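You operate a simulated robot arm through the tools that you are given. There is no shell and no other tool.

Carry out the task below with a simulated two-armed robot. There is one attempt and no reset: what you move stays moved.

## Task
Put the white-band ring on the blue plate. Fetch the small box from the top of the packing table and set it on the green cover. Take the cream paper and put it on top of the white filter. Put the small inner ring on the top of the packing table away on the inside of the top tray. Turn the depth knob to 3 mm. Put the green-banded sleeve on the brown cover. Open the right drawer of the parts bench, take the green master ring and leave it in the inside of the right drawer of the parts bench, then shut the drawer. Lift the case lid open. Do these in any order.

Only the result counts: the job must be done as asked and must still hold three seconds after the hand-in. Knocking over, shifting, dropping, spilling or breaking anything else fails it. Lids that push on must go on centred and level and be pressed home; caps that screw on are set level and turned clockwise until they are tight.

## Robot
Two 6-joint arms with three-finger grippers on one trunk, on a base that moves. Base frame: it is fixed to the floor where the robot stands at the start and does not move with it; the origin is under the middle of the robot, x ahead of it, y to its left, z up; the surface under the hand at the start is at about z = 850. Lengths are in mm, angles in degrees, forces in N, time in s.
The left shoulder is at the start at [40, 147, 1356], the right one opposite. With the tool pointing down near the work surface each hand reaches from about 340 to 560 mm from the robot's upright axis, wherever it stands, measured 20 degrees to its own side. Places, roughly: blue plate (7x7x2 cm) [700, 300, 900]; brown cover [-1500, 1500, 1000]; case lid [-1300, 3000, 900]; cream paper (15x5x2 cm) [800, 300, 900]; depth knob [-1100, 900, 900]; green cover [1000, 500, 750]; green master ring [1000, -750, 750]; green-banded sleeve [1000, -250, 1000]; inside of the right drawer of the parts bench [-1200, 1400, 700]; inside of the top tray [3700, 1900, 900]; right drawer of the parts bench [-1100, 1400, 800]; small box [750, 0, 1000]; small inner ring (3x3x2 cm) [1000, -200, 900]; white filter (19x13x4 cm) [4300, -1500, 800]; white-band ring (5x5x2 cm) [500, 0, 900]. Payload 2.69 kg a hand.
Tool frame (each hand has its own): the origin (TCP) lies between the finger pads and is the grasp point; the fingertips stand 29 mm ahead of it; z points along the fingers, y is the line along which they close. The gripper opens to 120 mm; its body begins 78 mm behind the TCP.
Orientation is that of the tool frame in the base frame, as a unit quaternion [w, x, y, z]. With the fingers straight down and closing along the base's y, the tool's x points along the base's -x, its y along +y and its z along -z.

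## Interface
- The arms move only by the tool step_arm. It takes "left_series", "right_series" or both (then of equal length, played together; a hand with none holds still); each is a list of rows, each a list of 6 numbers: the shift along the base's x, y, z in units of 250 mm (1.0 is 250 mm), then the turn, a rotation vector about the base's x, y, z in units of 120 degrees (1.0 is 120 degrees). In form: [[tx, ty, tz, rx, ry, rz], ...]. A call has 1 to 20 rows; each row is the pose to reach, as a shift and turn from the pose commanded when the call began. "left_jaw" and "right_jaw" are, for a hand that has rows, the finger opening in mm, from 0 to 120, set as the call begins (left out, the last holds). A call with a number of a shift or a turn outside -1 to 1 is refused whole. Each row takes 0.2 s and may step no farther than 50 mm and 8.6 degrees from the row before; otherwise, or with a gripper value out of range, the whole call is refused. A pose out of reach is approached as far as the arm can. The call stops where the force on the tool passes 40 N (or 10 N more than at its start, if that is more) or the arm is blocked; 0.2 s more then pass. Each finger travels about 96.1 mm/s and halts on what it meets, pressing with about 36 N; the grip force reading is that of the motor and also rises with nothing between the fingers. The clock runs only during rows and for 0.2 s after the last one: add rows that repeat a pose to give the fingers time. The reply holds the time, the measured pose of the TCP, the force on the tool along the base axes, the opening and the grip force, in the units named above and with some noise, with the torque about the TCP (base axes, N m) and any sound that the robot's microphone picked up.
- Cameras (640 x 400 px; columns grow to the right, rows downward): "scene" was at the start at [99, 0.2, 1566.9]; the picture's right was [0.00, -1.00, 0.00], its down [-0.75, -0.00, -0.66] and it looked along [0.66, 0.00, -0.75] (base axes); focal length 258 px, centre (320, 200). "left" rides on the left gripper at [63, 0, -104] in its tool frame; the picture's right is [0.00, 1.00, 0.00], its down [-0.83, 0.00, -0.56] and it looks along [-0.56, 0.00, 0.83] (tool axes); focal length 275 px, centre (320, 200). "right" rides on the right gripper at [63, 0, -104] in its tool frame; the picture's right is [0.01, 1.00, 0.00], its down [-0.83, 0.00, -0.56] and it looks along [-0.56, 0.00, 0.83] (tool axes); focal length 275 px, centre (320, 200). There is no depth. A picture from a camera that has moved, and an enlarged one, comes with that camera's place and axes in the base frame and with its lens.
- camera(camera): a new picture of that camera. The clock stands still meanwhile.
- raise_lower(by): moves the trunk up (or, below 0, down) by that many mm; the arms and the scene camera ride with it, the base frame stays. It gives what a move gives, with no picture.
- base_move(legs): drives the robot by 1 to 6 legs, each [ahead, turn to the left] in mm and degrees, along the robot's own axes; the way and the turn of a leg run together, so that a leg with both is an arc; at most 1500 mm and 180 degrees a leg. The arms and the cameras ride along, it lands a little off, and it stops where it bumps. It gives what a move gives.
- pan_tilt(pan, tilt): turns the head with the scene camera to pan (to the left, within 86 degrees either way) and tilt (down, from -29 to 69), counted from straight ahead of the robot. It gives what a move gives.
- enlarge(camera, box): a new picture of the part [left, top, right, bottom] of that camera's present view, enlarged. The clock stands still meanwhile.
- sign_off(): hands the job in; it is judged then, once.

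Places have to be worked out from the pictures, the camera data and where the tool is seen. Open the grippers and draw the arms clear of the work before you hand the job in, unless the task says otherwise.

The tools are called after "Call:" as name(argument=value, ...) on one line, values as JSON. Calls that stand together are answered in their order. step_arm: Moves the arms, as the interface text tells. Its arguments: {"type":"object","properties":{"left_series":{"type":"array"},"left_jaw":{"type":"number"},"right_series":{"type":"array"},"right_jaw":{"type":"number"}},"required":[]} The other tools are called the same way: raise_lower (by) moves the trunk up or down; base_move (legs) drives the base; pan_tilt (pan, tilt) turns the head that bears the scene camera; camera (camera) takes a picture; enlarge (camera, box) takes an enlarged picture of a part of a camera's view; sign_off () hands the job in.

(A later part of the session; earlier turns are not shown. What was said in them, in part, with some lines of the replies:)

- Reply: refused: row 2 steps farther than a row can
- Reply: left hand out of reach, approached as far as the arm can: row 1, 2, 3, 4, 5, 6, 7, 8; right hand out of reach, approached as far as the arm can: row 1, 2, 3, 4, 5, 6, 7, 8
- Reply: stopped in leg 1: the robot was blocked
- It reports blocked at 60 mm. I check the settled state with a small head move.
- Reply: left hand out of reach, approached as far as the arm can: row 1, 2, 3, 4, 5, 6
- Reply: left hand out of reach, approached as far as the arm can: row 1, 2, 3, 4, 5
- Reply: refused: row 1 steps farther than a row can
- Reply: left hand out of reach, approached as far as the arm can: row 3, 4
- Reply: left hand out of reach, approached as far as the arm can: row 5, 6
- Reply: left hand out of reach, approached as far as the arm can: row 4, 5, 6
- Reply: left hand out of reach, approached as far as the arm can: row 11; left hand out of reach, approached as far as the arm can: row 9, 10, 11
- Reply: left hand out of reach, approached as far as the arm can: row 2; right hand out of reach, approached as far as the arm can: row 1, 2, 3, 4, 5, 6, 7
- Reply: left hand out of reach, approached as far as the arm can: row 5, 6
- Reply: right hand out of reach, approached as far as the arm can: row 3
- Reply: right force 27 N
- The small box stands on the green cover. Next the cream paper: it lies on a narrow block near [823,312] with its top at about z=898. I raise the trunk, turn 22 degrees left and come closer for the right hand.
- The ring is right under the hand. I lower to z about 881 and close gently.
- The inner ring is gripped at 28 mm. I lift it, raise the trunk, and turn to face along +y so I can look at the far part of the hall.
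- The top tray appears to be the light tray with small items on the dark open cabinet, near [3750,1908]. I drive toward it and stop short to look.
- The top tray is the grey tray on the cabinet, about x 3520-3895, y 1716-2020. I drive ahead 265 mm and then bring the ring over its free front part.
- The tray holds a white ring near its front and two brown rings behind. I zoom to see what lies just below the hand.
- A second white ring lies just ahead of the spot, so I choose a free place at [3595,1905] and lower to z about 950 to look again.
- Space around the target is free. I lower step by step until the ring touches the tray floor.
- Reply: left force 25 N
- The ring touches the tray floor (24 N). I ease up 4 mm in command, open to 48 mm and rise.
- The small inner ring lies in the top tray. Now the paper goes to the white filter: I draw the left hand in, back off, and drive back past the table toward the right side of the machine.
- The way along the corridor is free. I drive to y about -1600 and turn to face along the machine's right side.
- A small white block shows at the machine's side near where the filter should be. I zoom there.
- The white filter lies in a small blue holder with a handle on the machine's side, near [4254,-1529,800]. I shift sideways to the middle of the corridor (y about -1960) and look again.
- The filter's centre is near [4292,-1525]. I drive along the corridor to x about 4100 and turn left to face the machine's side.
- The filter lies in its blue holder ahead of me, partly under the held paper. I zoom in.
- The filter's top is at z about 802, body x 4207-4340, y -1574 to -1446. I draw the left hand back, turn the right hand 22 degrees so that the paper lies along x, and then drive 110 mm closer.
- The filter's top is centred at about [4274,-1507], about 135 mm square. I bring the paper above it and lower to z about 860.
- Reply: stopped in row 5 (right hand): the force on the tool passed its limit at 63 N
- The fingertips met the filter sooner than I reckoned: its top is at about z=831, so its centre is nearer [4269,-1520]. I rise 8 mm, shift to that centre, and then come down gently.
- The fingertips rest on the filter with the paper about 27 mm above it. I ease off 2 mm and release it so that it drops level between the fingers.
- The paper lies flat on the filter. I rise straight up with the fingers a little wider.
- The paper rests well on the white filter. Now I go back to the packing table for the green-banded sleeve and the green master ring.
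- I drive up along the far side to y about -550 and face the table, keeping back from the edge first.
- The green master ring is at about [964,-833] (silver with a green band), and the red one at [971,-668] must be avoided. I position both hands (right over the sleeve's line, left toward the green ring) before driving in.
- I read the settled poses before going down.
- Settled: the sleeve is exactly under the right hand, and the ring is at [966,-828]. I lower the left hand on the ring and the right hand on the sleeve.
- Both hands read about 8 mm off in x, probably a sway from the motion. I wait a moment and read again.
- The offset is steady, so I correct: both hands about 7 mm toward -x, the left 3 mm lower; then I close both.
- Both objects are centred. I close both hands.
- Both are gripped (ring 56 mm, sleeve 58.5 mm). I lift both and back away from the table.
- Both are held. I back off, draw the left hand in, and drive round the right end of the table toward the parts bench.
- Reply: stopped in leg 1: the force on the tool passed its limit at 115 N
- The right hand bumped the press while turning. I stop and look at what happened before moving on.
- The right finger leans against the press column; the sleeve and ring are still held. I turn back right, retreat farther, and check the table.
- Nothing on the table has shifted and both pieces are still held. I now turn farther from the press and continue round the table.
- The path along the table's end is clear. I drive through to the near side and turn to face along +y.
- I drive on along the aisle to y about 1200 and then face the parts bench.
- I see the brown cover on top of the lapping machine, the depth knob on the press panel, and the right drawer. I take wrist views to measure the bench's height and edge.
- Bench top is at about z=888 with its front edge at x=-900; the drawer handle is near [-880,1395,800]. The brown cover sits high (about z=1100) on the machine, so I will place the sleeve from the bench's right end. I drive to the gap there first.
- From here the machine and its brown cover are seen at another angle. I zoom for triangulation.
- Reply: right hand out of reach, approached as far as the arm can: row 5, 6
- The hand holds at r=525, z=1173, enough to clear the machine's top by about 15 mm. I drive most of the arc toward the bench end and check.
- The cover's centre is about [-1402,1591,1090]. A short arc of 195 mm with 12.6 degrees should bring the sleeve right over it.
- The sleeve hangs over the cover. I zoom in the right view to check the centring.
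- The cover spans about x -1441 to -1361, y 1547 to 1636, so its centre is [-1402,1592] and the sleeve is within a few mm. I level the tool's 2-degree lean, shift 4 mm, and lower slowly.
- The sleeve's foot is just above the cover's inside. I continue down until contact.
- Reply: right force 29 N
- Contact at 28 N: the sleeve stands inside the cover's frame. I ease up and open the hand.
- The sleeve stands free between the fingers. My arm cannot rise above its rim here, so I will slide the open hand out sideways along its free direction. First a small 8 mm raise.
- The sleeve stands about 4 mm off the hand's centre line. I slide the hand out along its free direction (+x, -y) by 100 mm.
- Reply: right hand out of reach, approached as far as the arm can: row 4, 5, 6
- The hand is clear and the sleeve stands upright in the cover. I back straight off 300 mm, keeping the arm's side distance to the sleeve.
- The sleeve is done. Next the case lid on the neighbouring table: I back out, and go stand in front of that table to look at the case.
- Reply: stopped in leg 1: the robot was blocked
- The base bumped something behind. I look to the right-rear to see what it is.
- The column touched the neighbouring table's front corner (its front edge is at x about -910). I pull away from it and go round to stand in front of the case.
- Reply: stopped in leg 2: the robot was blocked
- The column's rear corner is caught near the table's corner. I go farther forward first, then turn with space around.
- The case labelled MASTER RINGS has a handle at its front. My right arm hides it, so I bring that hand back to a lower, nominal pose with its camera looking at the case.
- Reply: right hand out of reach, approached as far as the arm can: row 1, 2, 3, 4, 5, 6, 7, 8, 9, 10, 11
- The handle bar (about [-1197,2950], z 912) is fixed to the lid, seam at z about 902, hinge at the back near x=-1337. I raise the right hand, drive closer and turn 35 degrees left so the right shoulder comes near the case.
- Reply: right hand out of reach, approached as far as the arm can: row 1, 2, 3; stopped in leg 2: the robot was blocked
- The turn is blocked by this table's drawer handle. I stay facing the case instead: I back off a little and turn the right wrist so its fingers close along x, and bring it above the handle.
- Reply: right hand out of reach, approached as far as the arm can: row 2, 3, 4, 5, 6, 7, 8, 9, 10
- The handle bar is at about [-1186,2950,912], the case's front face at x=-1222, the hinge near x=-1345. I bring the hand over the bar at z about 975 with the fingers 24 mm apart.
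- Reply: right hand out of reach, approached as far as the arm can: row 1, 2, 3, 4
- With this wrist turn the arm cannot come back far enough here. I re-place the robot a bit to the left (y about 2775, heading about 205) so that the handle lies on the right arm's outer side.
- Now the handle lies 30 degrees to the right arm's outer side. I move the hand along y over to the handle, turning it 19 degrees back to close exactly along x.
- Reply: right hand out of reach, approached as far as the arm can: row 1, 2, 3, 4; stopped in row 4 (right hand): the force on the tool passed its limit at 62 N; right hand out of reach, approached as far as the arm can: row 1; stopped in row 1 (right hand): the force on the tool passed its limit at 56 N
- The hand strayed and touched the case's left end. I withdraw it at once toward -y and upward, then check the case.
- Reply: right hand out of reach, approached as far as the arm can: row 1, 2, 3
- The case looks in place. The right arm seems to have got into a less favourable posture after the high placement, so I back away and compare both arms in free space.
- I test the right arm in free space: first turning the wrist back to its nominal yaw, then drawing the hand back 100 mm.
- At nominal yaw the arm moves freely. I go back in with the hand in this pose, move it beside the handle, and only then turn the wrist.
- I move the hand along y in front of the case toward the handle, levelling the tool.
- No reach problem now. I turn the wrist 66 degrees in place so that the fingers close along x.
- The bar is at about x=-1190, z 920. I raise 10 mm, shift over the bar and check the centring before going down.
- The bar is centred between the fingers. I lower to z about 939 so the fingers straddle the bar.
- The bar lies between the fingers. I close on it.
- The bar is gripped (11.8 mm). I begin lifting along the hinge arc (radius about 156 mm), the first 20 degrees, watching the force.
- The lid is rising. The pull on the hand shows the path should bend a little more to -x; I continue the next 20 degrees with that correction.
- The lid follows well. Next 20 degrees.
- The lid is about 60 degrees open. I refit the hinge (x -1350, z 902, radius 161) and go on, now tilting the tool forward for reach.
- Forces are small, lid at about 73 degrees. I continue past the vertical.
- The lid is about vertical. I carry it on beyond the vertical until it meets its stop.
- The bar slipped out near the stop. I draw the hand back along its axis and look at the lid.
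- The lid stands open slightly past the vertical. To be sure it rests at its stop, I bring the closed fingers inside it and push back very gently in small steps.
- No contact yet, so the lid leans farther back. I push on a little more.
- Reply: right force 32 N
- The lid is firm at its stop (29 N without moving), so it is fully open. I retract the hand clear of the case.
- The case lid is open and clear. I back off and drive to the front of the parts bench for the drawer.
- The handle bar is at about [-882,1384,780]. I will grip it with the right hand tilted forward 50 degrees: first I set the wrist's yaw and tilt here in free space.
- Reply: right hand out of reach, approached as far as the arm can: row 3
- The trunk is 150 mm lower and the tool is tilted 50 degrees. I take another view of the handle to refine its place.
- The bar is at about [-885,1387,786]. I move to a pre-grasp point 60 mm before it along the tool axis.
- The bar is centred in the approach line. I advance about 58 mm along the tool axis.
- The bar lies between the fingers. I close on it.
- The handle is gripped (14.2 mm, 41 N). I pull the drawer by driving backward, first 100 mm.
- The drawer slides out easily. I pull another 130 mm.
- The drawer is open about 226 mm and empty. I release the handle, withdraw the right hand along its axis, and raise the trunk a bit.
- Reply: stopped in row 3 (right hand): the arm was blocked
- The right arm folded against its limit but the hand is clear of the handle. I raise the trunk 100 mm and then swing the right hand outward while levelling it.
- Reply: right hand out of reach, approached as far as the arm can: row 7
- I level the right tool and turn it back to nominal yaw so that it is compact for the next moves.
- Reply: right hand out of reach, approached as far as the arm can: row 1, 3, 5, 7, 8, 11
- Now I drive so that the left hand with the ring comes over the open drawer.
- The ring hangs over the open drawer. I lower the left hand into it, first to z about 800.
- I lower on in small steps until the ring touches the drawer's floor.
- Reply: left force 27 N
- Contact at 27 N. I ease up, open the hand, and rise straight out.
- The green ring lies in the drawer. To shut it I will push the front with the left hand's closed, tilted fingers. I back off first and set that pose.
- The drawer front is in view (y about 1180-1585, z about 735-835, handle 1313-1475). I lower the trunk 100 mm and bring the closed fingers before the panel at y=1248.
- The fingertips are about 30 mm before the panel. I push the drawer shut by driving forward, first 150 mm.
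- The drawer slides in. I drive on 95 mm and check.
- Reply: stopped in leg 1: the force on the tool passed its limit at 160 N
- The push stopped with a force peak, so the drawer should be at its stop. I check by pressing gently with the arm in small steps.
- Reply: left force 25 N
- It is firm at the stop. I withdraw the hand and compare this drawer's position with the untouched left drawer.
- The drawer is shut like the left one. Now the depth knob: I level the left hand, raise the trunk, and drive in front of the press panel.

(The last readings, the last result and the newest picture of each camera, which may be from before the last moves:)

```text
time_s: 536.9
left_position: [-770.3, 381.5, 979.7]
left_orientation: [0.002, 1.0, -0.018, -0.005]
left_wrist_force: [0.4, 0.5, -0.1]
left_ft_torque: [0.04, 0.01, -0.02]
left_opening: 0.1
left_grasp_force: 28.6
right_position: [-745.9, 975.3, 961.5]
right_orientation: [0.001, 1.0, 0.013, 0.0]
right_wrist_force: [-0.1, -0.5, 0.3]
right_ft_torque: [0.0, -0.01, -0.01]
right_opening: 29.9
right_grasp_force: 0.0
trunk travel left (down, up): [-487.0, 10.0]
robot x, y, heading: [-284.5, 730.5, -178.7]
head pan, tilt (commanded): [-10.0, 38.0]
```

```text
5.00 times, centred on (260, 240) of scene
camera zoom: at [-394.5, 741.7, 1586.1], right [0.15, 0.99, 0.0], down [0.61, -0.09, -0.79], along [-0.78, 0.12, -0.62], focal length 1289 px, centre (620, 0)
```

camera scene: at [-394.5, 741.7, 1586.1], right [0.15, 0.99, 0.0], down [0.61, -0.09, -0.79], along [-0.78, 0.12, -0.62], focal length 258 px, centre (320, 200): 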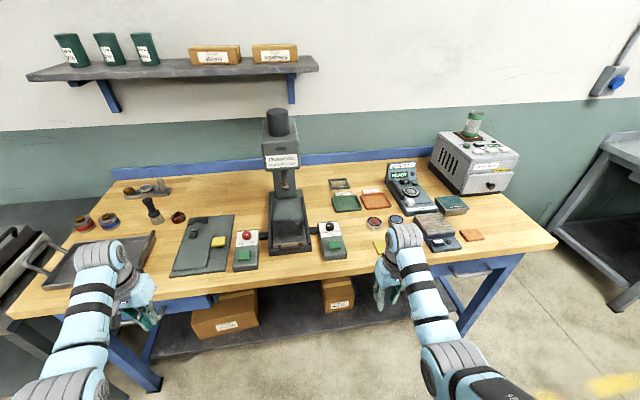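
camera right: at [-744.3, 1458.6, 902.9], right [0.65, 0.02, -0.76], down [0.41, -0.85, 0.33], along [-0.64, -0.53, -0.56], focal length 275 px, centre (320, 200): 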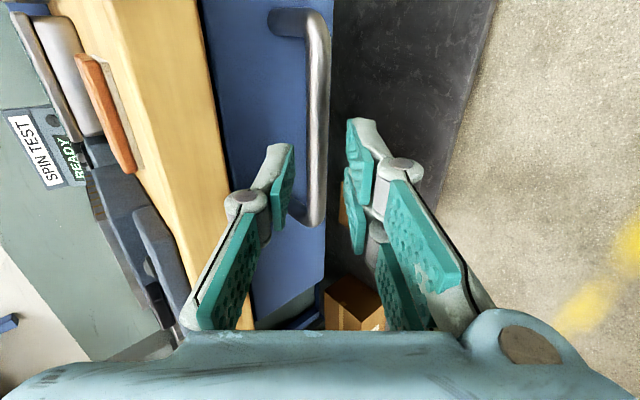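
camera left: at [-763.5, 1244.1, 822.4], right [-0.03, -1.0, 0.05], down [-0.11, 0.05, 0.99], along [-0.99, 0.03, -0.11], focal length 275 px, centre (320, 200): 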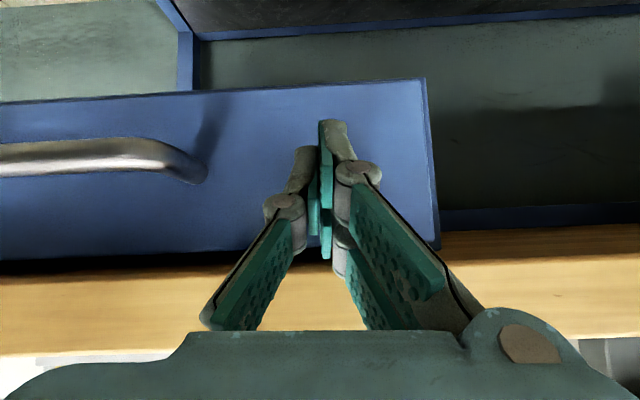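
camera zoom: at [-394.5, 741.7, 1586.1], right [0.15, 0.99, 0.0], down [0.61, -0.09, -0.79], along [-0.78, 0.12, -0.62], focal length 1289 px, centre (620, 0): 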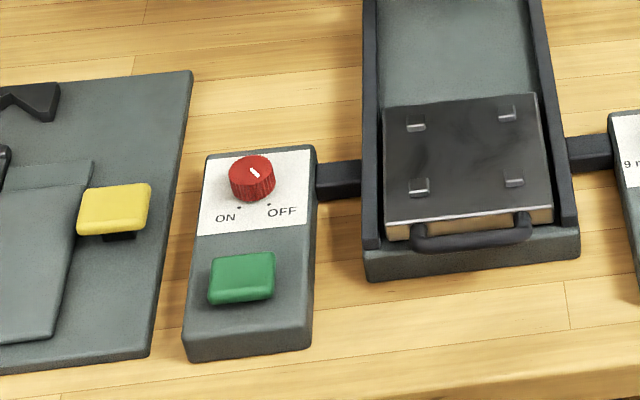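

The black depth knob has its mark at 9 mm (lower left); 6 mm is at the front and 3 mm at the right front, so it must turn about 110-120 degrees counter-clockwise. I prepare the left hand, and place the robot at heading 150 so the left hand comes to the knob from its free side.

Call:
step_arm(left_series=[[0, 0.14, 0.02, 0, 0, 0], [0, 0.28, 0.04, 0, 0, 0], [0, 0.42, 0.06, 0, 0, 0], [-0.02, 0.56, 0.08, 0, 0, 0], [-0.03, 0.69, 0.08, 0, 0, 0]], left_jaw=50)

Call:
base_move(legs=[[0, 90], [95, 0], [0, -121]])

Call:
base_move(legs=[[200, 0]])

Call:
step_arm(left_series=[[0, 0, 0, 0, 0, 0], [0, 0, 0, 0, 0, 0]])

Call:
camera(camera="left")

Call:
pan_tilt(pan=15, tilt=45)

Call:
camera(camera="scene")

```text
time_s: 538.0
left_position: [-778.7, 557.4, 999.4]
left_orientation: [0.003, 1.0, -0.018, -0.005]
left_wrist_force: [0.3, 1.3, 0.0]
left_ft_torque: [-0.01, 0.0, 0.03]
left_opening: 50.0
left_grasp_force: 0.1
right_position: [-745.5, 977.0, 961.1]
right_orientation: [0.001, 1.0, 0.013, 0.0]
right_wrist_force: [0.1, 0.2, 0.1]
right_ft_torque: [-0.02, 0.02, 0.04]
right_opening: 30.1
right_grasp_force: 0.1
trunk travel left (down, up): [-487.0, 10.0]
robot x, y, heading: [-288.8, 727.6, -178.7]
head pan, tilt (commanded): [-10.0, 38.0]
```

```text
time_s: 548.0
left_position: [-796.5, 730.4, 999.7]
left_orientation: [0.0, 0.961, -0.276, -0.005]
left_wrist_force: [-0.6, 0.0, -0.4]
left_ft_torque: [-0.01, -0.02, 0.0]
left_opening: 50.0
left_grasp_force: 0.0
right_position: [-558.7, 1077.5, 962.0]
right_orientation: [0.001, 0.969, -0.247, 0.0]
right_wrist_force: [-0.4, -0.2, -0.6]
right_ft_torque: [0.01, 0.0, 0.02]
right_opening: 29.9
right_grasp_force: 0.1
trunk travel left (down, up): [-487.0, 10.0]
robot x, y, heading: [-286.8, 635.6, 151.3]
head pan, tilt (commanded): [-10.0, 38.0]
```

```text
time_s: 549.7
left_position: [-974.6, 826.4, 1002.0]
left_orientation: [0.0, 0.961, -0.276, -0.007]
left_wrist_force: [-0.6, -0.7, 0.7]
left_ft_torque: [0.0, 0.05, 0.0]
left_opening: 50.0
left_grasp_force: 0.0
right_position: [-736.0, 1175.5, 963.7]
right_orientation: [0.0, 0.969, -0.247, -0.002]
right_wrist_force: [-0.4, -0.8, -0.2]
right_ft_torque: [0.06, 0.03, -0.05]
right_opening: 30.0
right_grasp_force: 0.1
trunk travel left (down, up): [-487.0, 10.0]
robot x, y, heading: [-464.9, 730.0, 151.3]
head pan, tilt (commanded): [-10.0, 38.0]
```

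```text
time_s: 550.3
left_position: [-976.7, 827.5, 1001.7]
left_orientation: [-0.001, 0.961, -0.275, -0.006]
left_wrist_force: [0.4, -0.9, -0.1]
left_ft_torque: [0.04, 0.01, 0.04]
left_opening: 50.1
left_grasp_force: 0.1
right_position: [-738.8, 1175.6, 961.4]
right_orientation: [-0.001, 0.969, -0.247, 0.0]
right_wrist_force: [-0.2, 0.2, -0.4]
right_ft_torque: [-0.01, 0.01, -0.01]
right_opening: 29.8
right_grasp_force: 0.0
trunk travel left (down, up): [-487.0, 10.0]
robot x, y, heading: [-465.9, 733.4, 151.3]
head pan, tilt (commanded): [-10.0, 38.0]
```

```text
taken
camera left: at [-919.8, 793.9, 1103.7], right [-0.53, -0.85, 0.0], down [-0.7, 0.44, 0.57], along [-0.48, 0.3, -0.82], focal length 275 px, centre (320, 200)
```

left: 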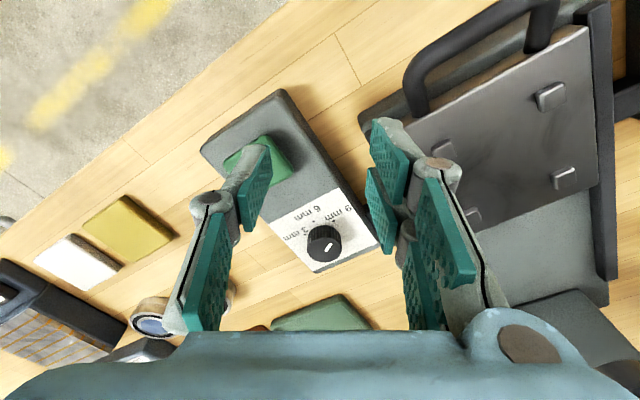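

```text
time_s: 551.1
left_position: [-977.6, 827.9, 1000.7]
left_orientation: [0.001, 0.961, -0.275, -0.006]
left_wrist_force: [0.3, -0.6, -0.9]
left_ft_torque: [-0.01, 0.02, -0.01]
left_opening: 50.0
left_grasp_force: 0.2
right_position: [-740.0, 1176.7, 962.7]
right_orientation: [0.0, 0.969, -0.246, 0.0]
right_wrist_force: [-0.4, 1.2, 0.6]
right_ft_torque: [0.0, 0.01, 0.0]
right_opening: 29.9
right_grasp_force: 0.2
trunk travel left (down, up): [-487.0, 10.0]
robot x, y, heading: [-464.6, 736.7, 151.2]
head pan, tilt (commanded): [15.0, 45.0]
```

```text
taken
camera scene: at [-563.8, 763.7, 1575.9], right [0.24, 0.97, 0.0], down [0.69, -0.17, -0.71], along [-0.69, 0.17, -0.71], focal length 258 px, centre (320, 200)
```

scene: 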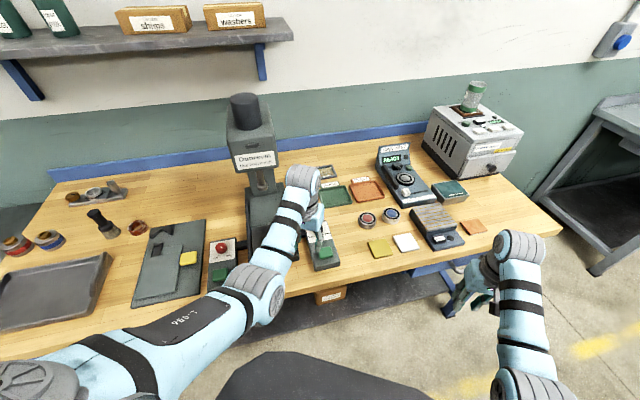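

The left wrist camera sees the knob well. I zoom to read its mark and the scale dots.

Call:
enlarge(camera="left", box=[260, 180, 400, 290])

```text
3.64 times, centred on (330, 235) of left
camera zoom: at [-921.2, 794.7, 1103.1], right [-0.53, -0.85, 0.0], down [-0.7, 0.44, 0.56], along [-0.48, 0.3, -0.83], focal length 1001 px, centre (284, 73)
```

zoom: 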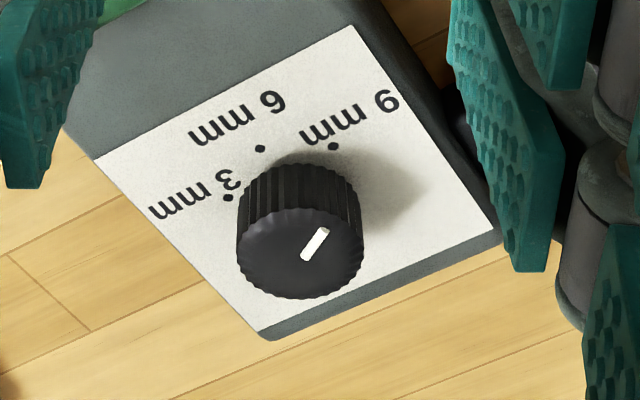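

The knob is at about [-1063,880], top z 934, panel z 917; its mark stands near 9 mm and the 3 mm dot is about 110 degrees counter-clockwise. I drive 100 mm ahead so the hand comes over it.

Call:
base_move(legs=[[97, 0]])

Call:
step_arm(left_series=[[0, 0, 0, 0, 0, 0], [0, 0, 0, 0, 0, 0], [0, 0, 0, 0, 0, 0]])

Call:
camera(camera="left")

Call:
enlarge(camera="left", box=[240, 80, 400, 210])

```text
time_s: 552.3
left_position: [-1049.9, 869.8, 1007.1]
left_orientation: [-0.001, 0.961, -0.276, -0.013]
left_wrist_force: [0.4, 0.5, -0.7]
left_ft_torque: [0.03, 0.03, 0.01]
left_opening: 50.2
left_grasp_force: 0.0
right_position: [-812.7, 1217.9, 967.0]
right_orientation: [-0.003, 0.969, -0.248, -0.006]
right_wrist_force: [0.1, 0.8, -0.9]
right_ft_torque: [-0.03, 0.08, 0.02]
right_opening: 30.0
right_grasp_force: 0.1
trunk travel left (down, up): [-487.0, 10.0]
robot x, y, heading: [-551.7, 781.0, 151.3]
head pan, tilt (commanded): [15.0, 45.0]
```

```text
time_s: 553.1
left_position: [-1057.4, 872.8, 1002.3]
left_orientation: [0.0, 0.961, -0.276, -0.008]
left_wrist_force: [0.0, -0.1, 0.1]
left_ft_torque: [0.02, 0.04, 0.02]
left_opening: 50.3
left_grasp_force: 0.0
right_position: [-817.8, 1220.2, 963.4]
right_orientation: [-0.001, 0.969, -0.248, -0.003]
right_wrist_force: [0.5, -0.1, 0.3]
right_ft_torque: [0.01, 0.04, -0.02]
right_opening: 30.0
right_grasp_force: 0.0
trunk travel left (down, up): [-487.0, 10.0]
robot x, y, heading: [-552.3, 777.4, 151.0]
head pan, tilt (commanded): [15.0, 45.0]
```

```text
taken
camera left: at [-1000.3, 839.0, 1105.5], right [-0.54, -0.84, 0.0], down [-0.69, 0.44, 0.57], along [-0.48, 0.3, -0.82], focal length 275 px, centre (320, 200)
```

left: 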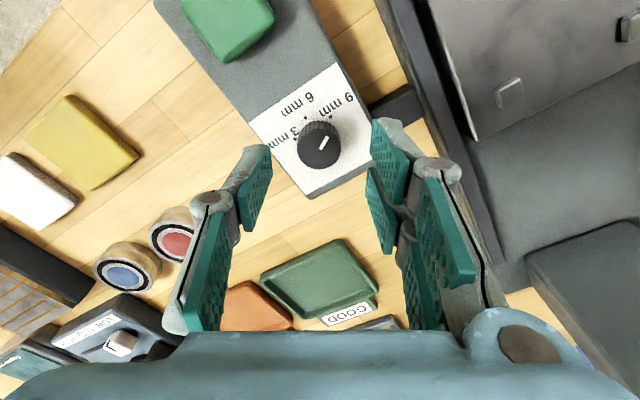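

```text
3.08 times, centred on (320, 145) of left
camera zoom: at [-1000.3, 839.0, 1105.5], right [-0.54, -0.84, 0.0], down [-0.69, 0.44, 0.57], along [-0.48, 0.3, -0.82], focal length 847 px, centre (320, 369)
```

zoom: 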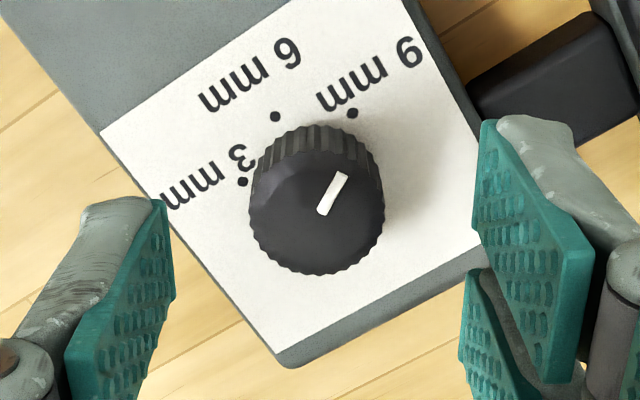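

The mark is at 9 mm and the 3 mm dot is about 110 degrees counter-clockwise from it. I centre the hand over the knob with the fingers at 38 mm and lower to z about 970.

Call:
step_arm(left_series=[[-0.03, 0.029, 0, 0, 0, 0], [-0.03, 0.029, -0.06, 0, 0, 0], [-0.03, 0.029, -0.128, 0, 0, 0], [-0.03, 0.029, -0.128, 0, 0, 0]], left_jaw=38)

Call:
camera(camera="left")

Call:
enlarge(camera="left", box=[240, 80, 400, 210])

```text
time_s: 554.1
left_position: [-1068.5, 881.8, 967.2]
left_orientation: [-0.001, 0.961, -0.276, -0.006]
left_wrist_force: [0.1, 0.2, -0.4]
left_ft_torque: [0.0, 0.01, -0.02]
left_opening: 38.2
left_grasp_force: 0.0
right_position: [-821.5, 1222.7, 961.0]
right_orientation: [0.0, 0.969, -0.248, -0.001]
right_wrist_force: [0.3, 0.7, 0.1]
right_ft_torque: [-0.08, 0.02, 0.03]
right_opening: 29.8
right_grasp_force: 0.1
trunk travel left (down, up): [-487.0, 10.0]
robot x, y, heading: [-550.4, 778.8, 151.3]
head pan, tilt (commanded): [15.0, 45.0]
```

```text
taken
camera left: at [-1011.3, 847.8, 1071.1], right [-0.54, -0.84, 0.0], down [-0.69, 0.44, 0.57], along [-0.48, 0.3, -0.82], focal length 275 px, centre (320, 200)
```

left: 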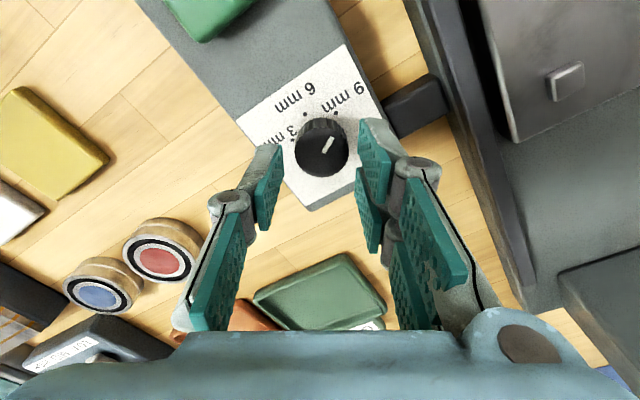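

```text
3.08 times, centred on (320, 145) of left
camera zoom: at [-1011.3, 847.8, 1071.1], right [-0.54, -0.84, 0.0], down [-0.69, 0.44, 0.57], along [-0.48, 0.3, -0.82], focal length 847 px, centre (320, 369)
```

zoom: 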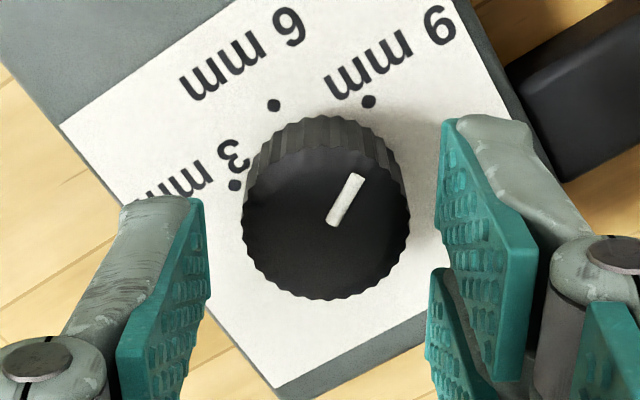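

The knob is centred to within 2 mm. I lower to z about 950 and grip it.

Call:
step_arm(left_series=[[0.003, -0.007, -0.03, 0, 0, 0], [0.003, -0.007, -0.066, 0, 0, 0], [0.003, -0.007, -0.066, 0, 0, 0]])

Call:
step_arm(left_series=[[0, 0, 0, 0, 0, 0], [0, 0, 0, 0, 0, 0], [0, 0, 0, 0, 0, 0]], left_jaw=20)

Call:
enlarge(camera="left", box=[240, 80, 400, 210])

```text
time_s: 554.9
left_position: [-1066.7, 880.5, 952.0]
left_orientation: [0.0, 0.961, -0.276, -0.007]
left_wrist_force: [-0.3, 0.4, 0.3]
left_ft_torque: [-0.03, 0.03, 0.01]
left_opening: 38.0
left_grasp_force: 0.0
right_position: [-820.9, 1221.9, 960.9]
right_orientation: [0.0, 0.969, -0.248, 0.0]
right_wrist_force: [-0.3, 0.1, -0.5]
right_ft_torque: [-0.01, 0.02, 0.01]
right_opening: 30.2
right_grasp_force: 0.0
trunk travel left (down, up): [-487.0, 10.0]
robot x, y, heading: [-551.6, 784.8, 151.0]
head pan, tilt (commanded): [15.0, 45.0]
```

```text
time_s: 555.7
left_position: [-1066.4, 880.0, 952.0]
left_orientation: [0.001, 0.961, -0.277, -0.007]
left_wrist_force: [-0.4, -1.3, 0.9]
left_ft_torque: [-0.11, 0.16, 0.0]
left_opening: 29.3
left_grasp_force: 44.8
right_position: [-821.3, 1221.9, 962.4]
right_orientation: [0.0, 0.969, -0.248, -0.002]
right_wrist_force: [-0.3, 0.1, -0.1]
right_ft_torque: [0.0, 0.02, 0.0]
right_opening: 29.9
right_grasp_force: 0.0
trunk travel left (down, up): [-487.0, 10.0]
robot x, y, heading: [-550.7, 781.6, 151.2]
head pan, tilt (commanded): [15.0, 45.0]
```

```text
3.08 times, centred on (320, 145) of left
camera zoom: at [-1010.2, 845.9, 1055.0], right [-0.53, -0.84, 0.0], down [-0.69, 0.44, 0.57], along [-0.48, 0.3, -0.82], focal length 847 px, centre (320, 369)
```

zoom: 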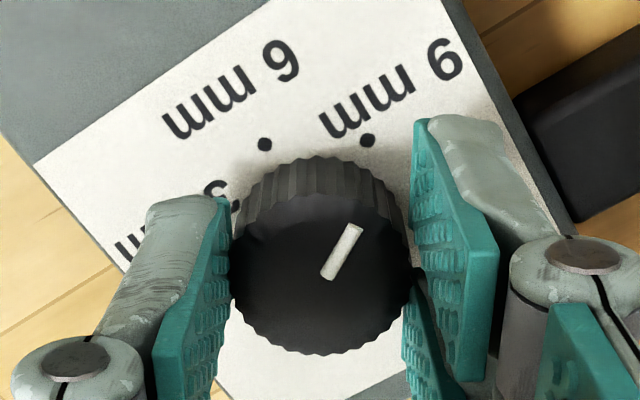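

The knob is gripped (29 mm). I turn it counter-clockwise, first 55 degrees.

Call:
step_arm(left_series=[[0, 0, 0, 0, 0, 0.0655], [0, 0, 0, 0, 0, 0.131], [0, 0, 0, 0, 0, 0.1964], [0, 0, 0, 0, 0, 0.262], [0, 0, 0, 0, 0, 0.3274], [0, 0, 0, 0, 0, 0.393], [0, 0, 0, 0, 0, 0.4583]])

Call:
camera(camera="left")

Call:
enlarge(camera="left", box=[240, 80, 400, 210])

```text
time_s: 557.3
left_position: [-1067.6, 882.6, 951.6]
left_orientation: [0.004, 0.98, 0.2, -0.006]
left_wrist_force: [5.6, 8.0, -10.9]
left_ft_torque: [0.75, -1.26, 0.04]
left_opening: 29.5
left_grasp_force: 45.0
right_position: [-821.1, 1224.3, 962.3]
right_orientation: [0.002, 0.969, -0.248, -0.001]
right_wrist_force: [0.3, -0.1, -0.2]
right_ft_torque: [0.01, -0.01, -0.01]
right_opening: 30.0
right_grasp_force: 0.1
trunk travel left (down, up): [-487.0, 10.0]
robot x, y, heading: [-553.9, 783.2, 151.3]
head pan, tilt (commanded): [15.0, 45.0]
```

```text
taken
camera left: at [-1005.8, 907.7, 1055.1], right [0.39, -0.92, 0.01], down [-0.76, -0.32, 0.57], along [-0.52, -0.22, -0.82], focal length 275 px, centre (320, 200)
```

left: 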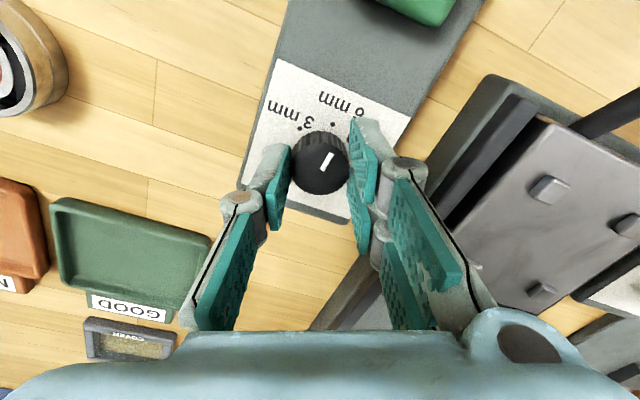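

```text
3.08 times, centred on (320, 145) of left
camera zoom: at [-1005.8, 907.7, 1055.1], right [0.39, -0.92, 0.01], down [-0.76, -0.32, 0.57], along [-0.52, -0.22, -0.82], focal length 847 px, centre (320, 369)
```

zoom: 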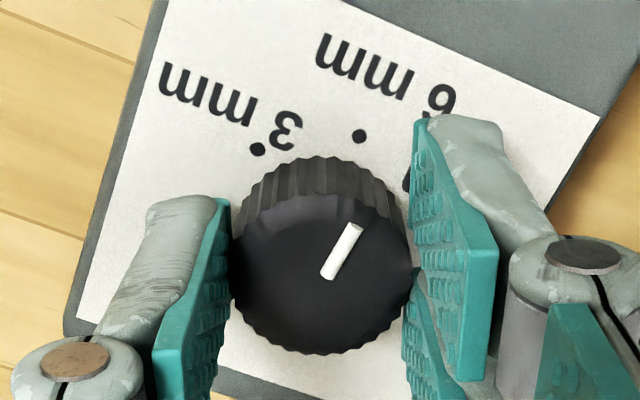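

The knob turns with the hand; it is near 6 mm now. I turn another 60 degrees toward 3 mm.

Call:
step_arm(left_series=[[0, 0, 0, 0, 0, 0.063], [0, 0, 0, 0, 0, 0.126], [0, 0, 0, 0, 0, 0.189], [0, 0, 0, 0, 0, 0.252], [0, 0, 0, 0, 0, 0.315], [0, 0, 0, 0, 0, 0.378], [0, 0, 0, 0, 0, 0.441], [0, 0, 0, 0, 0, 0.5]])

Call:
enlarge(camera="left", box=[240, 80, 400, 210])

```text
time_s: 559.1
left_position: [-1068.7, 883.2, 952.6]
left_orientation: [0.006, 0.748, 0.663, -0.005]
left_wrist_force: [-4.8, 17.6, -2.8]
left_ft_torque: [0.72, 0.03, 0.0]
left_opening: 29.4
left_grasp_force: 45.1
right_position: [-822.4, 1226.4, 960.3]
right_orientation: [0.001, 0.969, -0.249, 0.0]
right_wrist_force: [1.5, 0.2, 0.2]
right_ft_torque: [-0.02, -0.02, 0.0]
right_opening: 29.6
right_grasp_force: 0.0
trunk travel left (down, up): [-487.0, 10.0]
robot x, y, heading: [-550.9, 780.8, 151.2]
head pan, tilt (commanded): [15.0, 45.0]
```

```text
3.08 times, centred on (320, 145) of left
camera zoom: at [-1059.0, 948.1, 1054.9], right [0.99, -0.13, 0.0], down [-0.1, -0.82, 0.57], along [-0.07, -0.57, -0.82], focal length 847 px, centre (320, 369)
```

zoom: 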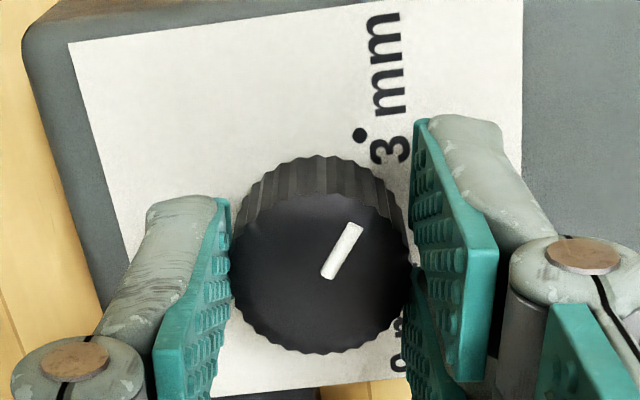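

The 3 mm dot is about 5 degrees short of where the 9 mm dot stood to the mark at the start. I turn 5 degrees more, then release and rise to read it.

Call:
step_arm(left_series=[[0, 0, 0, 0, 0, 0.02], [0, 0, 0, 0, 0, 0.0417], [0, 0, 0, 0, 0, 0.0417]])

Call:
step_arm(left_series=[[0, 0, 0, 0, 0, 0], [0, 0, 0, 0, 0, 0]], left_jaw=38)

Call:
step_arm(left_series=[[0, 0, 0.06, 0, 0, 0], [0, 0, 0.14, 0, 0, 0], [0, 0, 0.2, 0, 0, 0]])

Call:
camera(camera="left")

Call:
enlarge(camera="left", box=[240, 60, 400, 190])

```text
time_s: 559.9
left_position: [-1069.3, 884.8, 952.2]
left_orientation: [0.007, 0.719, 0.695, -0.006]
left_wrist_force: [-14.1, 17.9, 5.6]
left_ft_torque: [0.32, 0.46, -0.03]
left_opening: 29.5
left_grasp_force: 44.6
right_position: [-822.9, 1225.6, 959.3]
right_orientation: [0.002, 0.969, -0.247, 0.001]
right_wrist_force: [0.3, -0.9, -0.4]
right_ft_torque: [0.01, 0.01, 0.01]
right_opening: 30.0
right_grasp_force: 0.0
trunk travel left (down, up): [-487.0, 10.0]
robot x, y, heading: [-549.9, 778.2, 151.3]
head pan, tilt (commanded): [15.0, 45.0]
```

```text
time_s: 560.5
left_position: [-1065.9, 881.0, 953.0]
left_orientation: [0.007, 0.719, 0.695, -0.004]
left_wrist_force: [-0.1, 0.3, 0.6]
left_ft_torque: [-0.03, 0.02, 0.02]
left_opening: 38.3
left_grasp_force: 0.1
right_position: [-821.4, 1224.1, 961.5]
right_orientation: [0.0, 0.969, -0.248, 0.0]
right_wrist_force: [0.9, 0.4, -0.4]
right_ft_torque: [-0.01, -0.04, -0.03]
right_opening: 30.0
right_grasp_force: 0.0
trunk travel left (down, up): [-487.0, 10.0]
robot x, y, heading: [-555.0, 780.8, 151.1]
head pan, tilt (commanded): [15.0, 45.0]
```

```text
time_s: 561.3
left_position: [-1066.9, 882.9, 1002.4]
left_orientation: [0.007, 0.72, 0.694, -0.004]
left_wrist_force: [-0.7, -0.3, 0.6]
left_ft_torque: [0.01, 0.01, 0.01]
left_opening: 38.0
left_grasp_force: 0.1
right_position: [-820.3, 1223.2, 962.9]
right_orientation: [0.0, 0.969, -0.248, -0.001]
right_wrist_force: [0.4, -0.3, -0.5]
right_ft_torque: [0.02, 0.03, 0.0]
right_opening: 30.2
right_grasp_force: 0.1
trunk travel left (down, up): [-487.0, 10.0]
robot x, y, heading: [-557.3, 781.2, 151.3]
head pan, tilt (commanded): [15.0, 45.0]
```

```text
taken
camera left: at [-1061.7, 947.2, 1106.1], right [1.0, -0.04, 0.0], down [-0.04, -0.82, 0.57], along [-0.02, -0.57, -0.82], focal length 275 px, centre (320, 200)
```

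left: 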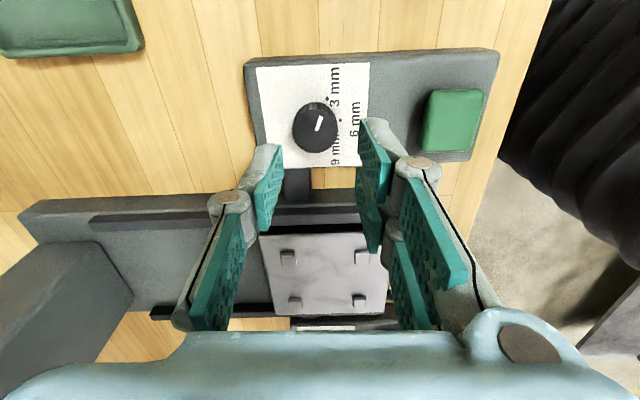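

```text
3.08 times, centred on (320, 125) of left
camera zoom: at [-1061.7, 947.2, 1106.1], right [1.0, -0.04, 0.0], down [-0.04, -0.82, 0.57], along [-0.02, -0.57, -0.82], focal length 847 px, centre (320, 431)
```

zoom: 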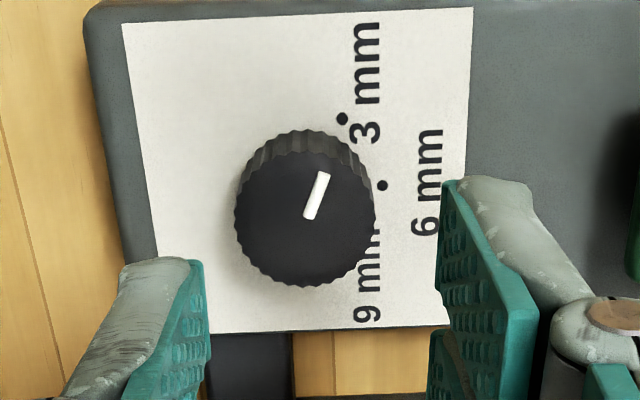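

In base coordinates the dots lie at about -57, 0 and +57 degrees, and the mark now stands near +63, about 5 degrees past 3 mm. I grip the knob again and turn it back 5.5 degrees.

Call:
step_arm(left_series=[[0.004, -0.008, -0.06, 0, 0, 0], [0.004, -0.008, -0.14, 0, 0, 0], [0.004, -0.008, -0.2, 0, 0, 0], [0.004, -0.008, -0.2, 0, 0, 0]])

Call:
step_arm(left_series=[[0, 0, 0, 0, 0, 0], [0, 0, 0, 0, 0, 0], [0, 0, 0, 0, 0, 0]], left_jaw=20)

Call:
step_arm(left_series=[[0, 0, 0, 0, 0, -0.023], [0, 0, 0, 0, 0, -0.046], [0, 0, 0, 0, 0, -0.046]])

Call:
step_arm(left_series=[[0, 0, 0, 0, 0, 0], [0, 0, 0, 0, 0, 0]], left_jaw=40)

Call:
step_arm(left_series=[[0, 0, 0.06, 0, 0, 0], [0, 0, 0.14, 0, 0, 0], [0, 0, 0.2, 0, 0, 0]])

Call:
enlarge(camera="left", box=[240, 60, 400, 190])

```text
time_s: 562.3
left_position: [-1064.8, 879.4, 952.4]
left_orientation: [0.006, 0.72, 0.694, -0.003]
left_wrist_force: [-0.6, 0.6, 0.2]
left_ft_torque: [0.02, 0.0, 0.01]
left_opening: 38.1
left_grasp_force: 0.1
right_position: [-820.5, 1221.8, 962.1]
right_orientation: [-0.001, 0.969, -0.247, 0.0]
right_wrist_force: [0.5, -0.3, 0.0]
right_ft_torque: [0.0, -0.03, 0.01]
right_opening: 29.8
right_grasp_force: 0.0
trunk travel left (down, up): [-487.0, 10.0]
robot x, y, heading: [-549.5, 779.6, 151.4]
head pan, tilt (commanded): [15.0, 45.0]
```

```text
time_s: 563.1
left_position: [-1069.6, 879.5, 953.1]
left_orientation: [0.005, 0.72, 0.694, -0.004]
left_wrist_force: [-19.4, 1.2, 10.1]
left_ft_torque: [0.02, 0.79, 0.05]
left_opening: 29.5
left_grasp_force: 45.1
right_position: [-822.4, 1222.5, 962.3]
right_orientation: [0.0, 0.969, -0.248, 0.0]
right_wrist_force: [-0.1, 0.3, 0.2]
right_ft_torque: [0.0, 0.01, -0.03]
right_opening: 29.9
right_grasp_force: 0.0
trunk travel left (down, up): [-487.0, 10.0]
robot x, y, heading: [-551.9, 782.7, 151.3]
head pan, tilt (commanded): [15.0, 45.0]
```

```text
time_s: 564.0
left_position: [-1070.0, 877.8, 952.6]
left_orientation: [0.003, 0.752, 0.659, -0.006]
left_wrist_force: [-6.7, -0.3, -3.9]
left_ft_torque: [0.51, 0.38, -0.02]
left_opening: 29.2
left_grasp_force: 45.2
right_position: [-822.0, 1223.2, 961.3]
right_orientation: [0.0, 0.969, -0.247, 0.0]
right_wrist_force: [0.6, 0.1, -0.7]
right_ft_torque: [0.01, 0.01, 0.0]
right_opening: 29.9
right_grasp_force: 0.0
trunk travel left (down, up): [-487.0, 10.0]
robot x, y, heading: [-550.5, 780.4, 151.2]
head pan, tilt (commanded): [15.0, 45.0]
stopped in row 3 (left hand): the force on the tool passed its limit at 40 N (the readings are from after the stop); the commanded pose is now the measured one
```

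```text
time_s: 564.6
left_position: [-1067.6, 878.8, 954.2]
left_orientation: [0.003, 0.752, 0.659, -0.005]
left_wrist_force: [0.2, 0.0, 1.2]
left_ft_torque: [-0.01, -0.01, -0.01]
left_opening: 40.1
left_grasp_force: 0.0
right_position: [-820.9, 1222.7, 963.4]
right_orientation: [0.0, 0.969, -0.248, -0.002]
right_wrist_force: [1.2, -0.4, -1.2]
right_ft_torque: [0.03, 0.0, 0.03]
right_opening: 30.0
right_grasp_force: 0.0
trunk travel left (down, up): [-487.0, 10.0]
robot x, y, heading: [-555.1, 777.6, 150.9]
head pan, tilt (commanded): [15.0, 45.0]
```

```text
time_s: 565.4
left_position: [-1067.3, 878.2, 1004.6]
left_orientation: [0.003, 0.752, 0.659, -0.005]
left_wrist_force: [-0.2, 0.3, 0.2]
left_ft_torque: [0.02, 0.0, 0.03]
left_opening: 40.1
left_grasp_force: 0.0
right_position: [-821.8, 1222.3, 962.3]
right_orientation: [0.0, 0.969, -0.249, -0.001]
right_wrist_force: [-0.8, 0.3, 0.9]
right_ft_torque: [-0.01, 0.01, 0.0]
right_opening: 30.0
right_grasp_force: 0.1
trunk travel left (down, up): [-487.0, 10.0]
robot x, y, heading: [-548.5, 782.2, 151.5]
head pan, tilt (commanded): [15.0, 45.0]
```

```text
3.08 times, centred on (320, 125) of left
camera zoom: at [-1055.7, 943.4, 1108.0], right [0.99, -0.14, 0.0], down [-0.11, -0.82, 0.57], along [-0.08, -0.56, -0.82], focal length 847 px, centre (320, 431)
```

zoom: 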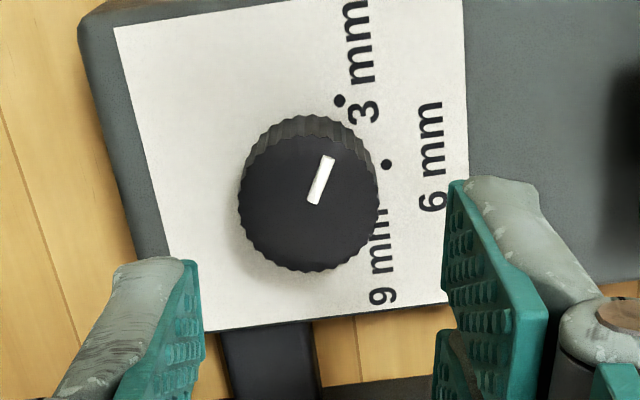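

The mark now lies within 1-3 degrees of the 3 mm dot. I withdraw the hand and back off, then check the drawers once more.

Call:
base_move(legs=[[-320, 0], [0, 29]])

Call:
pan_tilt(pan=-10, tilt=35)

Call:
camera(camera="scene")

Call:
enlarge(camera="scene", box=[400, 180, 560, 300])

Call:
enlarge(camera="scene", box=[60, 200, 240, 320])

```text
time_s: 569.0
left_position: [-767.8, 462.8, 1004.1]
left_orientation: [0.005, 0.563, 0.827, -0.005]
left_wrist_force: [0.4, -0.4, -0.8]
left_ft_torque: [0.03, 0.01, 0.0]
left_opening: 39.9
left_grasp_force: 0.1
right_position: [-720.1, 881.5, 962.2]
right_orientation: [0.0, 1.0, 0.004, -0.001]
right_wrist_force: [0.0, 0.5, 0.0]
right_ft_torque: [-0.01, 0.01, 0.02]
right_opening: 30.3
right_grasp_force: 0.1
trunk travel left (down, up): [-487.0, 10.0]
robot x, y, heading: [-269.0, 631.0, -179.9]
head pan, tilt (commanded): [15.0, 45.0]
```

```text
time_s: 569.9
left_position: [-766.7, 460.5, 1004.8]
left_orientation: [0.005, 0.563, 0.827, -0.004]
left_wrist_force: [-0.5, -0.5, 0.3]
left_ft_torque: [0.02, -0.02, 0.02]
left_opening: 40.0
left_grasp_force: 0.1
right_position: [-719.5, 880.7, 963.3]
right_orientation: [0.001, 1.0, 0.003, 0.0]
right_wrist_force: [0.0, -0.5, 0.4]
right_ft_torque: [0.03, 0.01, 0.03]
right_opening: 30.2
right_grasp_force: 0.1
trunk travel left (down, up): [-487.0, 10.0]
robot x, y, heading: [-270.8, 628.1, -179.7]
head pan, tilt (commanded): [-10.0, 35.0]
```

```text
taken
camera scene: at [-377.0, 640.5, 1590.7], right [0.17, 0.99, 0.0], down [0.57, -0.1, -0.82], along [-0.81, 0.14, -0.57], focal length 258 px, centre (320, 200)
```

scene: 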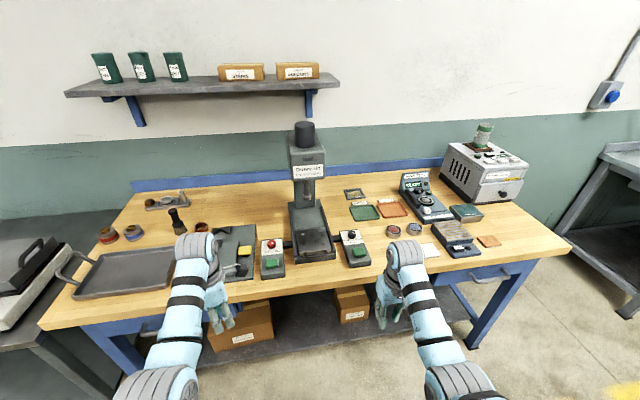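

```text
3.33 times, centred on (480, 240) of scene
camera zoom: at [-377.0, 640.5, 1590.7], right [0.17, 0.99, 0.0], down [0.57, -0.1, -0.82], along [-0.81, 0.14, -0.57], focal length 860 px, centre (-213, 67)
```

zoom: 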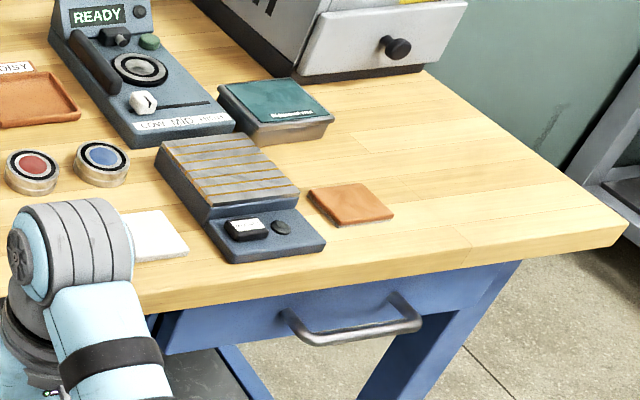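

```text
3.33 times, centred on (150, 260) of scene
camera zoom: at [-377.0, 640.5, 1590.7], right [0.17, 0.99, 0.0], down [0.57, -0.1, -0.82], along [-0.81, 0.14, -0.57], focal length 860 px, centre (887, 0)
```

zoom: 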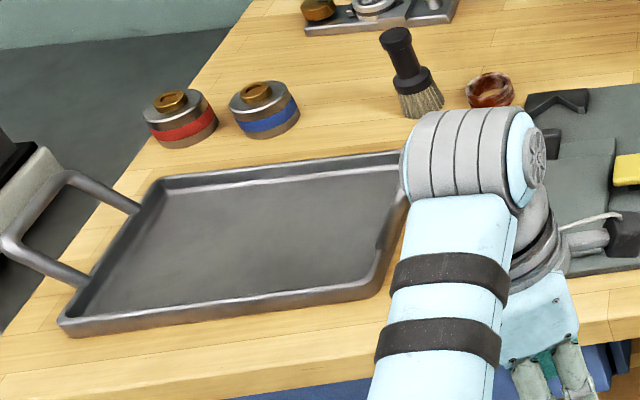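

The drawer's bar is back at x about -890, its closed place. I zoom once more on the knob and the sleeve for a last check.

Call:
enlarge(camera="scene", box=[320, 215, 400, 275])

Call:
enlarge(camera="scene", box=[430, 110, 550, 210])

```text
6.67 times, centred on (360, 245) of scene
camera zoom: at [-377.0, 640.5, 1590.7], right [0.17, 0.99, 0.0], down [0.57, -0.1, -0.82], along [-0.81, 0.14, -0.57], focal length 1719 px, centre (53, -100)
```

zoom: 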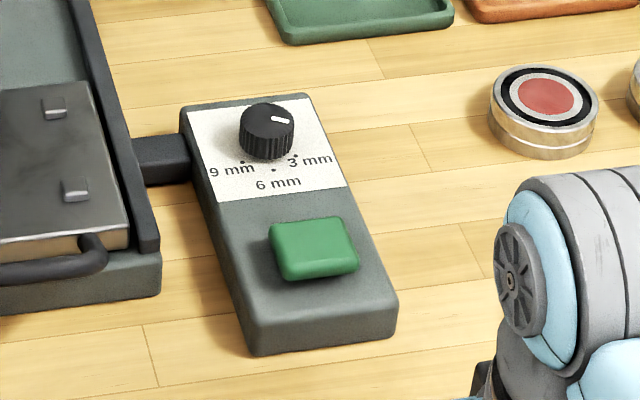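

```text
4.00 times, centred on (490, 160) of scene
camera zoom: at [-377.0, 640.5, 1590.7], right [0.17, 0.99, 0.0], down [0.57, -0.1, -0.82], along [-0.81, 0.14, -0.57], focal length 1031 px, centre (-360, 360)
```

zoom: 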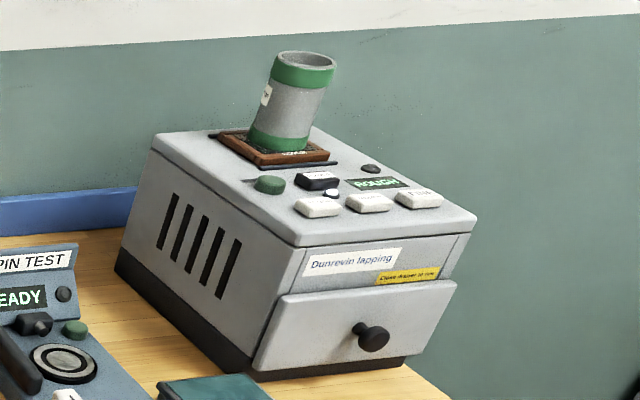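

Knob and sleeve are right. I open both grippers, back away, and turn round for a last look at the packing table.

Call:
base_move(legs=[[-150, 0], [0, 180]])

Call:
step_arm(left_series=[[0, 0, 0, 0, 0, 0], [0, 0, 0, 0, 0, 0], [0, 0, 0, 0, 0, 0]], right_series=[[0, 0, 0, 0, 0, 0], [0, 0, 0, 0, 0, 0], [0, 0, 0, 0, 0, 0]], left_jaw=110, right_jaw=110)

Call:
pan_tilt(pan=-15, tilt=35)

Call:
camera(camera="scene")

Call:
enlarge(camera="scene", box=[180, 80, 500, 260])

```text
time_s: 578.6
left_position: [375.2, 797.2, 1004.4]
left_orientation: [-0.004, 0.831, -0.557, -0.004]
left_wrist_force: [1.0, -0.4, -0.4]
left_ft_torque: [0.01, 0.0, -0.01]
left_opening: 39.9
left_grasp_force: 0.1
right_position: [332.1, 377.4, 961.5]
right_orientation: [0.0, -0.011, 1.0, 0.0]
right_wrist_force: [0.0, -0.5, 0.8]
right_ft_torque: [-0.01, -0.02, 0.0]
right_opening: 30.0
right_grasp_force: 0.0
trunk travel left (down, up): [-487.0, 10.0]
robot x, y, heading: [-119.9, 628.8, 1.5]
head pan, tilt (commanded): [-10.0, 35.0]
```

```text
time_s: 579.4
left_position: [375.6, 797.6, 1004.6]
left_orientation: [-0.005, 0.831, -0.556, -0.005]
left_wrist_force: [-0.3, 0.9, 0.9]
left_ft_torque: [0.01, -0.01, 0.01]
left_opening: 110.2
left_grasp_force: 0.0
right_position: [332.8, 378.1, 963.3]
right_orientation: [0.002, -0.01, 1.0, 0.0]
right_wrist_force: [0.5, -0.6, 0.1]
right_ft_torque: [0.0, 0.0, -0.03]
right_opening: 110.1
right_grasp_force: 0.0
trunk travel left (down, up): [-487.0, 10.0]
robot x, y, heading: [-121.6, 626.4, 1.2]
head pan, tilt (commanded): [-10.0, 35.0]
```

```text
time_s: 580.1
left_position: [374.9, 797.4, 1004.5]
left_orientation: [-0.004, 0.831, -0.556, -0.004]
left_wrist_force: [-0.7, 0.7, -0.7]
left_ft_torque: [0.01, -0.01, 0.04]
left_opening: 109.9
left_grasp_force: 0.2
right_position: [332.7, 377.4, 962.2]
right_orientation: [0.0, -0.011, 1.0, 0.0]
right_wrist_force: [0.5, -1.0, -0.6]
right_ft_torque: [-0.02, 0.02, 0.02]
right_opening: 110.1
right_grasp_force: 0.1
trunk travel left (down, up): [-487.0, 10.0]
robot x, y, heading: [-119.6, 626.3, 1.2]
head pan, tilt (commanded): [-15.0, 35.0]
```

```text
taken
camera scene: at [-14.3, 605.5, 1590.7], right [-0.24, -0.97, 0.0], down [-0.56, 0.14, -0.82], along [0.8, -0.2, -0.57], focal length 258 px, centre (320, 200)
```

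scene: 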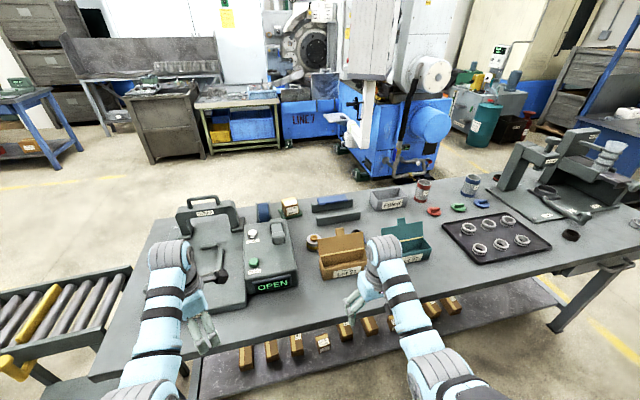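

```text
2.00 times, centred on (340, 170) of scene
camera zoom: at [-14.3, 605.5, 1590.7], right [-0.24, -0.97, 0.0], down [-0.56, 0.14, -0.82], along [0.8, -0.2, -0.57], focal length 516 px, centre (280, 260)
```

zoom: 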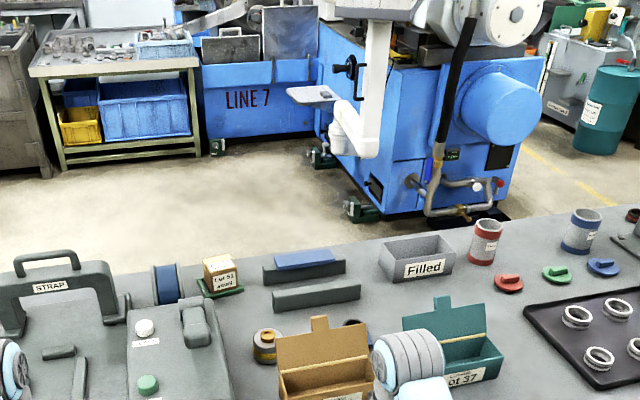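

The small box stands on the green cover and the rest of the table is in order. Both grippers are open; I back clear of the table before handing in.

Call:
base_move(legs=[[-150, 0]])

```text
time_s: 581.4
left_position: [231.4, 795.8, 1003.8]
left_orientation: [-0.004, 0.831, -0.556, -0.006]
left_wrist_force: [0.2, 0.2, 0.5]
left_ft_torque: [0.01, 0.0, 0.02]
left_opening: 110.1
left_grasp_force: 0.1
right_position: [188.9, 376.0, 961.2]
right_orientation: [-0.001, -0.011, 1.0, -0.001]
right_wrist_force: [0.8, 0.9, -0.1]
right_ft_torque: [-0.01, 0.0, -0.01]
right_opening: 109.9
right_grasp_force: 0.0
trunk travel left (down, up): [-487.0, 10.0]
robot x, y, heading: [-265.9, 620.4, 1.2]
head pan, tilt (commanded): [-15.0, 35.0]
```

All eight parts are done, and the arms are empty, open and clear of everything. I hand in the job.

Call:
sign_off()

```text
The job is handed in.
```

I finished all eight tasks and handed the job in. The result of the judging has not come back.

| Task | State when I last saw it |
|---|---|
| White-band ring on the blue plate | Resting near the middle of the plate |
| Small box on the green cover | Standing on the cover |
| Cream paper on the white filter | Lying flat across the frame. It dropped about 27 mm when I let go, because the fingers reached below the paper |
| Small inner ring in the top tray | On the tray floor, clear of the other rings |
| Depth knob at 3 mm | The mark is within about 3 degrees of the 3 mm dot |
| Green-banded sleeve on the brown cover | Standing upright inside the frame |
| Green master ring in the right drawer | In the drawer, which is pushed shut to its stop and back at its closed position |
| Case lid | Open past vertical, firm against its stop |

There were three bumps along the way:

- **Press on the packing table:** the right hand hit it at about 115 N while I was turning. The press and the blue sleeve beside it looked unmoved afterward.
- **Case:** the right hand touched its left end at about 60 N. The case may have moved a few millimetres.
- **Neighbouring bench:** the robot's column touched a corner of the bench that holds the case. I saw nothing shifted.

At the end I looked over the packing table, the knob, the sleeve and the drawer again. I did not go back to recheck the filter, the tray or the case.
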